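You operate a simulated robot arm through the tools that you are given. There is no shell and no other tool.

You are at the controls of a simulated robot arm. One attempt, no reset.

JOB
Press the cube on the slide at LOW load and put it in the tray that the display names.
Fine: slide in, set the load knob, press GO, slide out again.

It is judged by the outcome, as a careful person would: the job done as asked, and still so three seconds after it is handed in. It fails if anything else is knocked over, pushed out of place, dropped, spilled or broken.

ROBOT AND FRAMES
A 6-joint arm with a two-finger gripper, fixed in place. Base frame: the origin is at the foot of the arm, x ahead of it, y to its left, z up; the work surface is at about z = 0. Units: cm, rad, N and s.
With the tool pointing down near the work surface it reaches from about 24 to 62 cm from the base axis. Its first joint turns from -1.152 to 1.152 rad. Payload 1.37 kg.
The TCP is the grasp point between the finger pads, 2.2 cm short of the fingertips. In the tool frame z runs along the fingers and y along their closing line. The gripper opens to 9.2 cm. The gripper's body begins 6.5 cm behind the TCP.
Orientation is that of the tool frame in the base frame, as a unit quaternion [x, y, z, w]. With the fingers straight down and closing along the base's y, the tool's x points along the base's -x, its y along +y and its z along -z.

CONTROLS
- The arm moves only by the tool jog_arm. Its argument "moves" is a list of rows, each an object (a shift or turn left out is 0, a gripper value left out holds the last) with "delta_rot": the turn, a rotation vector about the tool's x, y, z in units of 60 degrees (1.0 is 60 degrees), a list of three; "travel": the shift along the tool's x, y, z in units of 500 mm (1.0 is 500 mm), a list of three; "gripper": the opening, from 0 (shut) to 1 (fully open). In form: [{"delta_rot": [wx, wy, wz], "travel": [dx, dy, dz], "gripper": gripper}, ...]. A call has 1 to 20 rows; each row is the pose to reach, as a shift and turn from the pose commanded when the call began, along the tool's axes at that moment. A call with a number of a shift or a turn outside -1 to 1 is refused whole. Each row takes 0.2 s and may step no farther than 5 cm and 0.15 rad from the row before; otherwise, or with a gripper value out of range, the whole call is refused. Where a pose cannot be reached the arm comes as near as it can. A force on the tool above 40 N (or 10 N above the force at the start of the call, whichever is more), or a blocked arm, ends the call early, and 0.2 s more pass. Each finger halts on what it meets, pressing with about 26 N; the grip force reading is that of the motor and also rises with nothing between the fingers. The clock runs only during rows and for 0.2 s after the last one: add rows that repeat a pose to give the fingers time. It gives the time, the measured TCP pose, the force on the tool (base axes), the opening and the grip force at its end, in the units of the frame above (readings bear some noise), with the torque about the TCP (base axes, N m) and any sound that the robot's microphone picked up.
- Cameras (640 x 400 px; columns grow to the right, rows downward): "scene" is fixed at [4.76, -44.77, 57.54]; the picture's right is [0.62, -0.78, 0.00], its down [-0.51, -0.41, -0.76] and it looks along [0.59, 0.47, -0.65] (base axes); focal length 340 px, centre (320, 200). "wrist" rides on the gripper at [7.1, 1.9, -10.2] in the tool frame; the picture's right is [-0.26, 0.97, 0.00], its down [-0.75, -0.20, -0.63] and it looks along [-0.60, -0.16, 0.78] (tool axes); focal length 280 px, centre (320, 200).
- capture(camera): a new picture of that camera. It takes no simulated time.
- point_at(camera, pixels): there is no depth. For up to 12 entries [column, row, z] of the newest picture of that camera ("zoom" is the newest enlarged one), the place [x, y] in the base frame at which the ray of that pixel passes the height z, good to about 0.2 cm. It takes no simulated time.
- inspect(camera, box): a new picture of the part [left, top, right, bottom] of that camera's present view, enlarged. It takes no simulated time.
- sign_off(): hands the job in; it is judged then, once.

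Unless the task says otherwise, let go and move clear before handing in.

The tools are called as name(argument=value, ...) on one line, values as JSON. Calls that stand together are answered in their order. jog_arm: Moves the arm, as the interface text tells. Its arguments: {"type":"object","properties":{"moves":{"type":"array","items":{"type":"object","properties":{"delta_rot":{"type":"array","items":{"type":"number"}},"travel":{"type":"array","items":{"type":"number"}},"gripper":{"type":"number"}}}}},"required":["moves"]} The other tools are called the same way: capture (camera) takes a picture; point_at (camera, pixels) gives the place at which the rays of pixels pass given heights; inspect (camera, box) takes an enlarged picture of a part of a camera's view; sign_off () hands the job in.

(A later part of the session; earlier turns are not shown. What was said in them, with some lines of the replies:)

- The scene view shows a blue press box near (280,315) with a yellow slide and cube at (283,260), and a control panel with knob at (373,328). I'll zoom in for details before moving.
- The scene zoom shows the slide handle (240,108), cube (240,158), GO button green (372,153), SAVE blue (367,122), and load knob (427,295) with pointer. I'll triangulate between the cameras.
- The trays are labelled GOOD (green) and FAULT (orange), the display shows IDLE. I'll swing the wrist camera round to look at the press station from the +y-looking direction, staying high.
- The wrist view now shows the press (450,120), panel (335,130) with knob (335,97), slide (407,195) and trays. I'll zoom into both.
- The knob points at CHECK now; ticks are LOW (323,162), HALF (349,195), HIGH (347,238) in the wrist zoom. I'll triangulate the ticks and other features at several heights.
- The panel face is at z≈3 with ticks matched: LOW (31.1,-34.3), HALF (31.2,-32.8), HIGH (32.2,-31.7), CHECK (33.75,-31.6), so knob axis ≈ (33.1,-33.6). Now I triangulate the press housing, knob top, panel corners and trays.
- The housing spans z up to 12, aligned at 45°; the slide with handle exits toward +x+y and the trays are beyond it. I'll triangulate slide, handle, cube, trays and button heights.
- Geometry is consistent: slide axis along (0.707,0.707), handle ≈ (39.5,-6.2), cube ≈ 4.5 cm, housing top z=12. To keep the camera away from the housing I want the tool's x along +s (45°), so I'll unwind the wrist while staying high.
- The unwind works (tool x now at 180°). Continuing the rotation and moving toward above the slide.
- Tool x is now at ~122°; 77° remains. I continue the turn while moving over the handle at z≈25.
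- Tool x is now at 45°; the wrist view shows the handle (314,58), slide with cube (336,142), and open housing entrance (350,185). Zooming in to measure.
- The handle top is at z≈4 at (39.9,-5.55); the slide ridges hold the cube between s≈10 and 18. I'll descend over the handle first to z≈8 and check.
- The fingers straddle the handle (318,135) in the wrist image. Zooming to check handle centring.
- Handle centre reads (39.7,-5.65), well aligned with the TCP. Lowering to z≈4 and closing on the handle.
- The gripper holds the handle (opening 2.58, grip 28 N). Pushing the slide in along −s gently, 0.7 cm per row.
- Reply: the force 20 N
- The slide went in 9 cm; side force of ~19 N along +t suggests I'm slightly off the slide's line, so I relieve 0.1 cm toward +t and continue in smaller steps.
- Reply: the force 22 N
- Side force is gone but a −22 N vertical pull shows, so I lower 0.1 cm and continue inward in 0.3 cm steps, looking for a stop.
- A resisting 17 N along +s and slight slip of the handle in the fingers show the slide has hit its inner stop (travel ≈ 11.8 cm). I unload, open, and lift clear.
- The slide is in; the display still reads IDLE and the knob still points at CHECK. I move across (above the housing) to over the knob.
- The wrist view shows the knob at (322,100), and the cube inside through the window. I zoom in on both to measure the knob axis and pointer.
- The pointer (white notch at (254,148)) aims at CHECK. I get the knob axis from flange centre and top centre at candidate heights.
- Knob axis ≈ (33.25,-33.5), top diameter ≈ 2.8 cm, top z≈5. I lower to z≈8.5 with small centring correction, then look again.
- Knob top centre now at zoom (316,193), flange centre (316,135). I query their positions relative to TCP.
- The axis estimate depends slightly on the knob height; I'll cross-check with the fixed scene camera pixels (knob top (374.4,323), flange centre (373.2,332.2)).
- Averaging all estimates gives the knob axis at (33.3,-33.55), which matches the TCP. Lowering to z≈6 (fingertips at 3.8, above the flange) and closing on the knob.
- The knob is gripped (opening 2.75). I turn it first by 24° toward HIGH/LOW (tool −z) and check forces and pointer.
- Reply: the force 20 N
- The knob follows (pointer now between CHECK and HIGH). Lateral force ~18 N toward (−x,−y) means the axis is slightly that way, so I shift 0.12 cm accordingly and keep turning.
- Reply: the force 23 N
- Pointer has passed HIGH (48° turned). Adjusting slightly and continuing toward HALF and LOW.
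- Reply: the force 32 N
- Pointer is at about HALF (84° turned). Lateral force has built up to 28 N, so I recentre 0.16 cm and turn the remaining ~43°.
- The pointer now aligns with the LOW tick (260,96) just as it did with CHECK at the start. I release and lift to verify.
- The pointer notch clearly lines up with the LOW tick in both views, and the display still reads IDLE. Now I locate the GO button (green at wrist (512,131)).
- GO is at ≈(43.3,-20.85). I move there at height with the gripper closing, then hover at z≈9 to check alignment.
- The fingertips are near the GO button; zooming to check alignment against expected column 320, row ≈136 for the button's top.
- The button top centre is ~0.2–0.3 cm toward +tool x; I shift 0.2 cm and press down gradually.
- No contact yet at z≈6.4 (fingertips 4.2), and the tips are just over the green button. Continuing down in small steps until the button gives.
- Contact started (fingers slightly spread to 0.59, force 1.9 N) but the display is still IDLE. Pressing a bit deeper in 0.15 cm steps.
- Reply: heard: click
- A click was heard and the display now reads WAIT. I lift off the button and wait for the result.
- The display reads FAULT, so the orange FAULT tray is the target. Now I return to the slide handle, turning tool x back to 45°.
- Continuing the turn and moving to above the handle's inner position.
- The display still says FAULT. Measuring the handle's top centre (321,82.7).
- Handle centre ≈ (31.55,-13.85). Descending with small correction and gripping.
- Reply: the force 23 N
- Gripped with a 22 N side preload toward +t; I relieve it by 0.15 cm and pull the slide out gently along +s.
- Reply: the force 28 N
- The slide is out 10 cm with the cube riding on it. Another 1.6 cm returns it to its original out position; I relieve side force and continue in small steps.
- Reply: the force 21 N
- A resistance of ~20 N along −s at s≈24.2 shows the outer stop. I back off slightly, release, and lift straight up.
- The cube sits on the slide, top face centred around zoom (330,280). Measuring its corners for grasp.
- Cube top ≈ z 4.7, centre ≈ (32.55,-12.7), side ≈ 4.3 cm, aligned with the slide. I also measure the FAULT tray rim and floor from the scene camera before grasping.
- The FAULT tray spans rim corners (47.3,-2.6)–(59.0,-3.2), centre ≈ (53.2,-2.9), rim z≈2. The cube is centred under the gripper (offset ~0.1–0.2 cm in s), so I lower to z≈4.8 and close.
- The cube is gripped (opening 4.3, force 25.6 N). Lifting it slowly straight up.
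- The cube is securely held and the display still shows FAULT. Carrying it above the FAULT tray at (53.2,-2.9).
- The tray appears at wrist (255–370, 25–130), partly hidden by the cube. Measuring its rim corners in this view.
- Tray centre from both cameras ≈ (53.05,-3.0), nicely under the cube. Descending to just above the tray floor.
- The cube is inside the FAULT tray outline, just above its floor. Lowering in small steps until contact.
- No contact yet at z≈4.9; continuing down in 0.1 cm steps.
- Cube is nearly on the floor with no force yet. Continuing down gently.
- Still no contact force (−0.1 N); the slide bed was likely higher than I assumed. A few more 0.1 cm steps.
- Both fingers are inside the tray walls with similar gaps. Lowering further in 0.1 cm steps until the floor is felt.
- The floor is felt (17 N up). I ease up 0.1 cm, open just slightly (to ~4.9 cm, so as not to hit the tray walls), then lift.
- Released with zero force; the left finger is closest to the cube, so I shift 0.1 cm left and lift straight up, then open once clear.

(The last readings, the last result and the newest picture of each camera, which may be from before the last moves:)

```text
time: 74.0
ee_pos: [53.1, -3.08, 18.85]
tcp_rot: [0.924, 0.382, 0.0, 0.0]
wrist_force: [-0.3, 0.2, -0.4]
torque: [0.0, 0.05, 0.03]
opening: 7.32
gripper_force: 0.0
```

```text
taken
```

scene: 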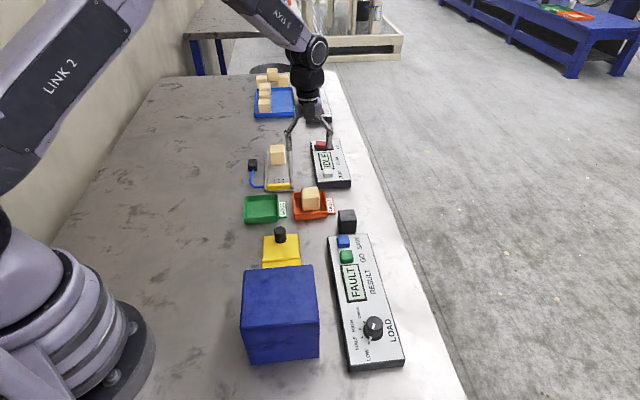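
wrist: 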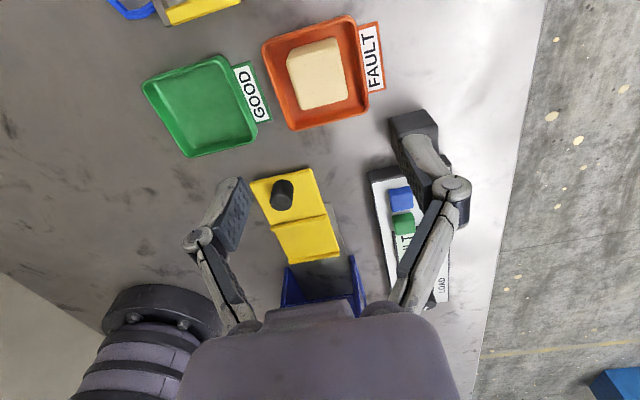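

The cube sits inside the orange FAULT tray at wrist (318,75), the slide is out and the display reads FAULT. One last zoom to confirm everything before handing in.

inspect(camera="scene", box=[235, 170, 395, 350])

inspect(camera="wrist", box=[240, 0, 400, 140])

inspect(camera="scene", box=[330, 290, 420, 370])

```text
2.22 times, centred on (315, 260) of scene
```

zoom: 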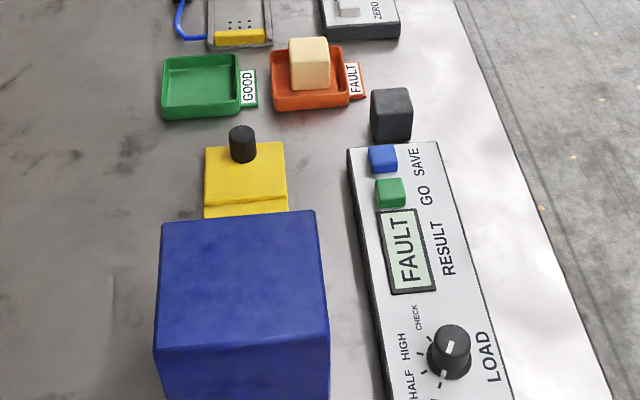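

```text
2.86 times, centred on (320, 70) of wrist
```

zoom: 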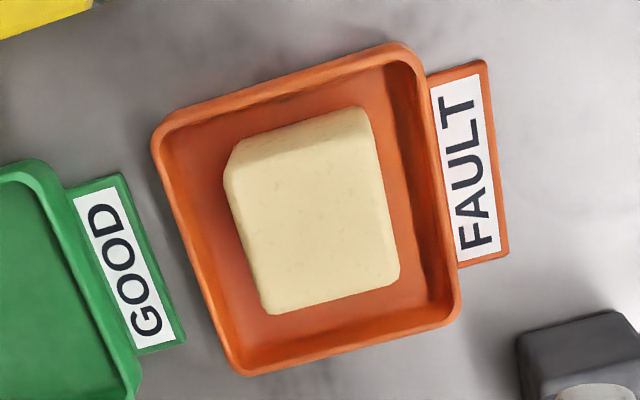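

```text
5.00 times, centred on (375, 330) of scene
```

zoom: 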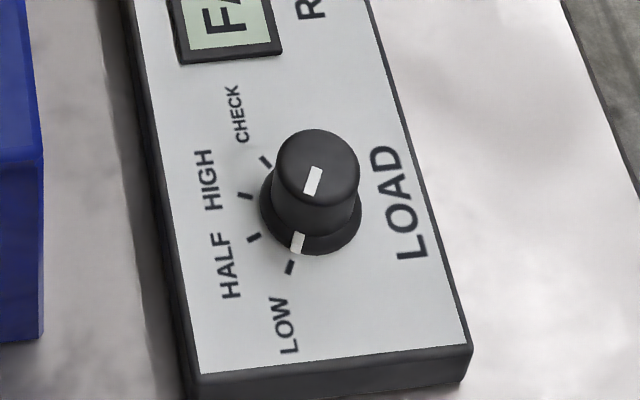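

The cube lies flat in the FAULT tray, matching the display. The knob is at LOW, the slide is back out, nothing else has moved, and the gripper is open and well clear. I'm handing in the job.

sign_off()

```text
The job is handed in.
```

The cube was pressed at LOW load and is now in the orange FAULT tray, the one the display named.

- **Slide:** I pushed it in until it hit its inner stop, then pulled it back out to its outer stop after the press.
- **Load knob:** It started at CHECK. I turned it to LOW and checked the pointer against the LOW tick in both camera views.
- **Press:** GO clicked. The display went to WAIT, then FAULT, and it still read FAULT at the final check.
- **Cube:** It is lying flat inside the FAULT tray.

In the final pictures nothing else looked moved or knocked over, and the gripper was open and clear when I handed the job in.
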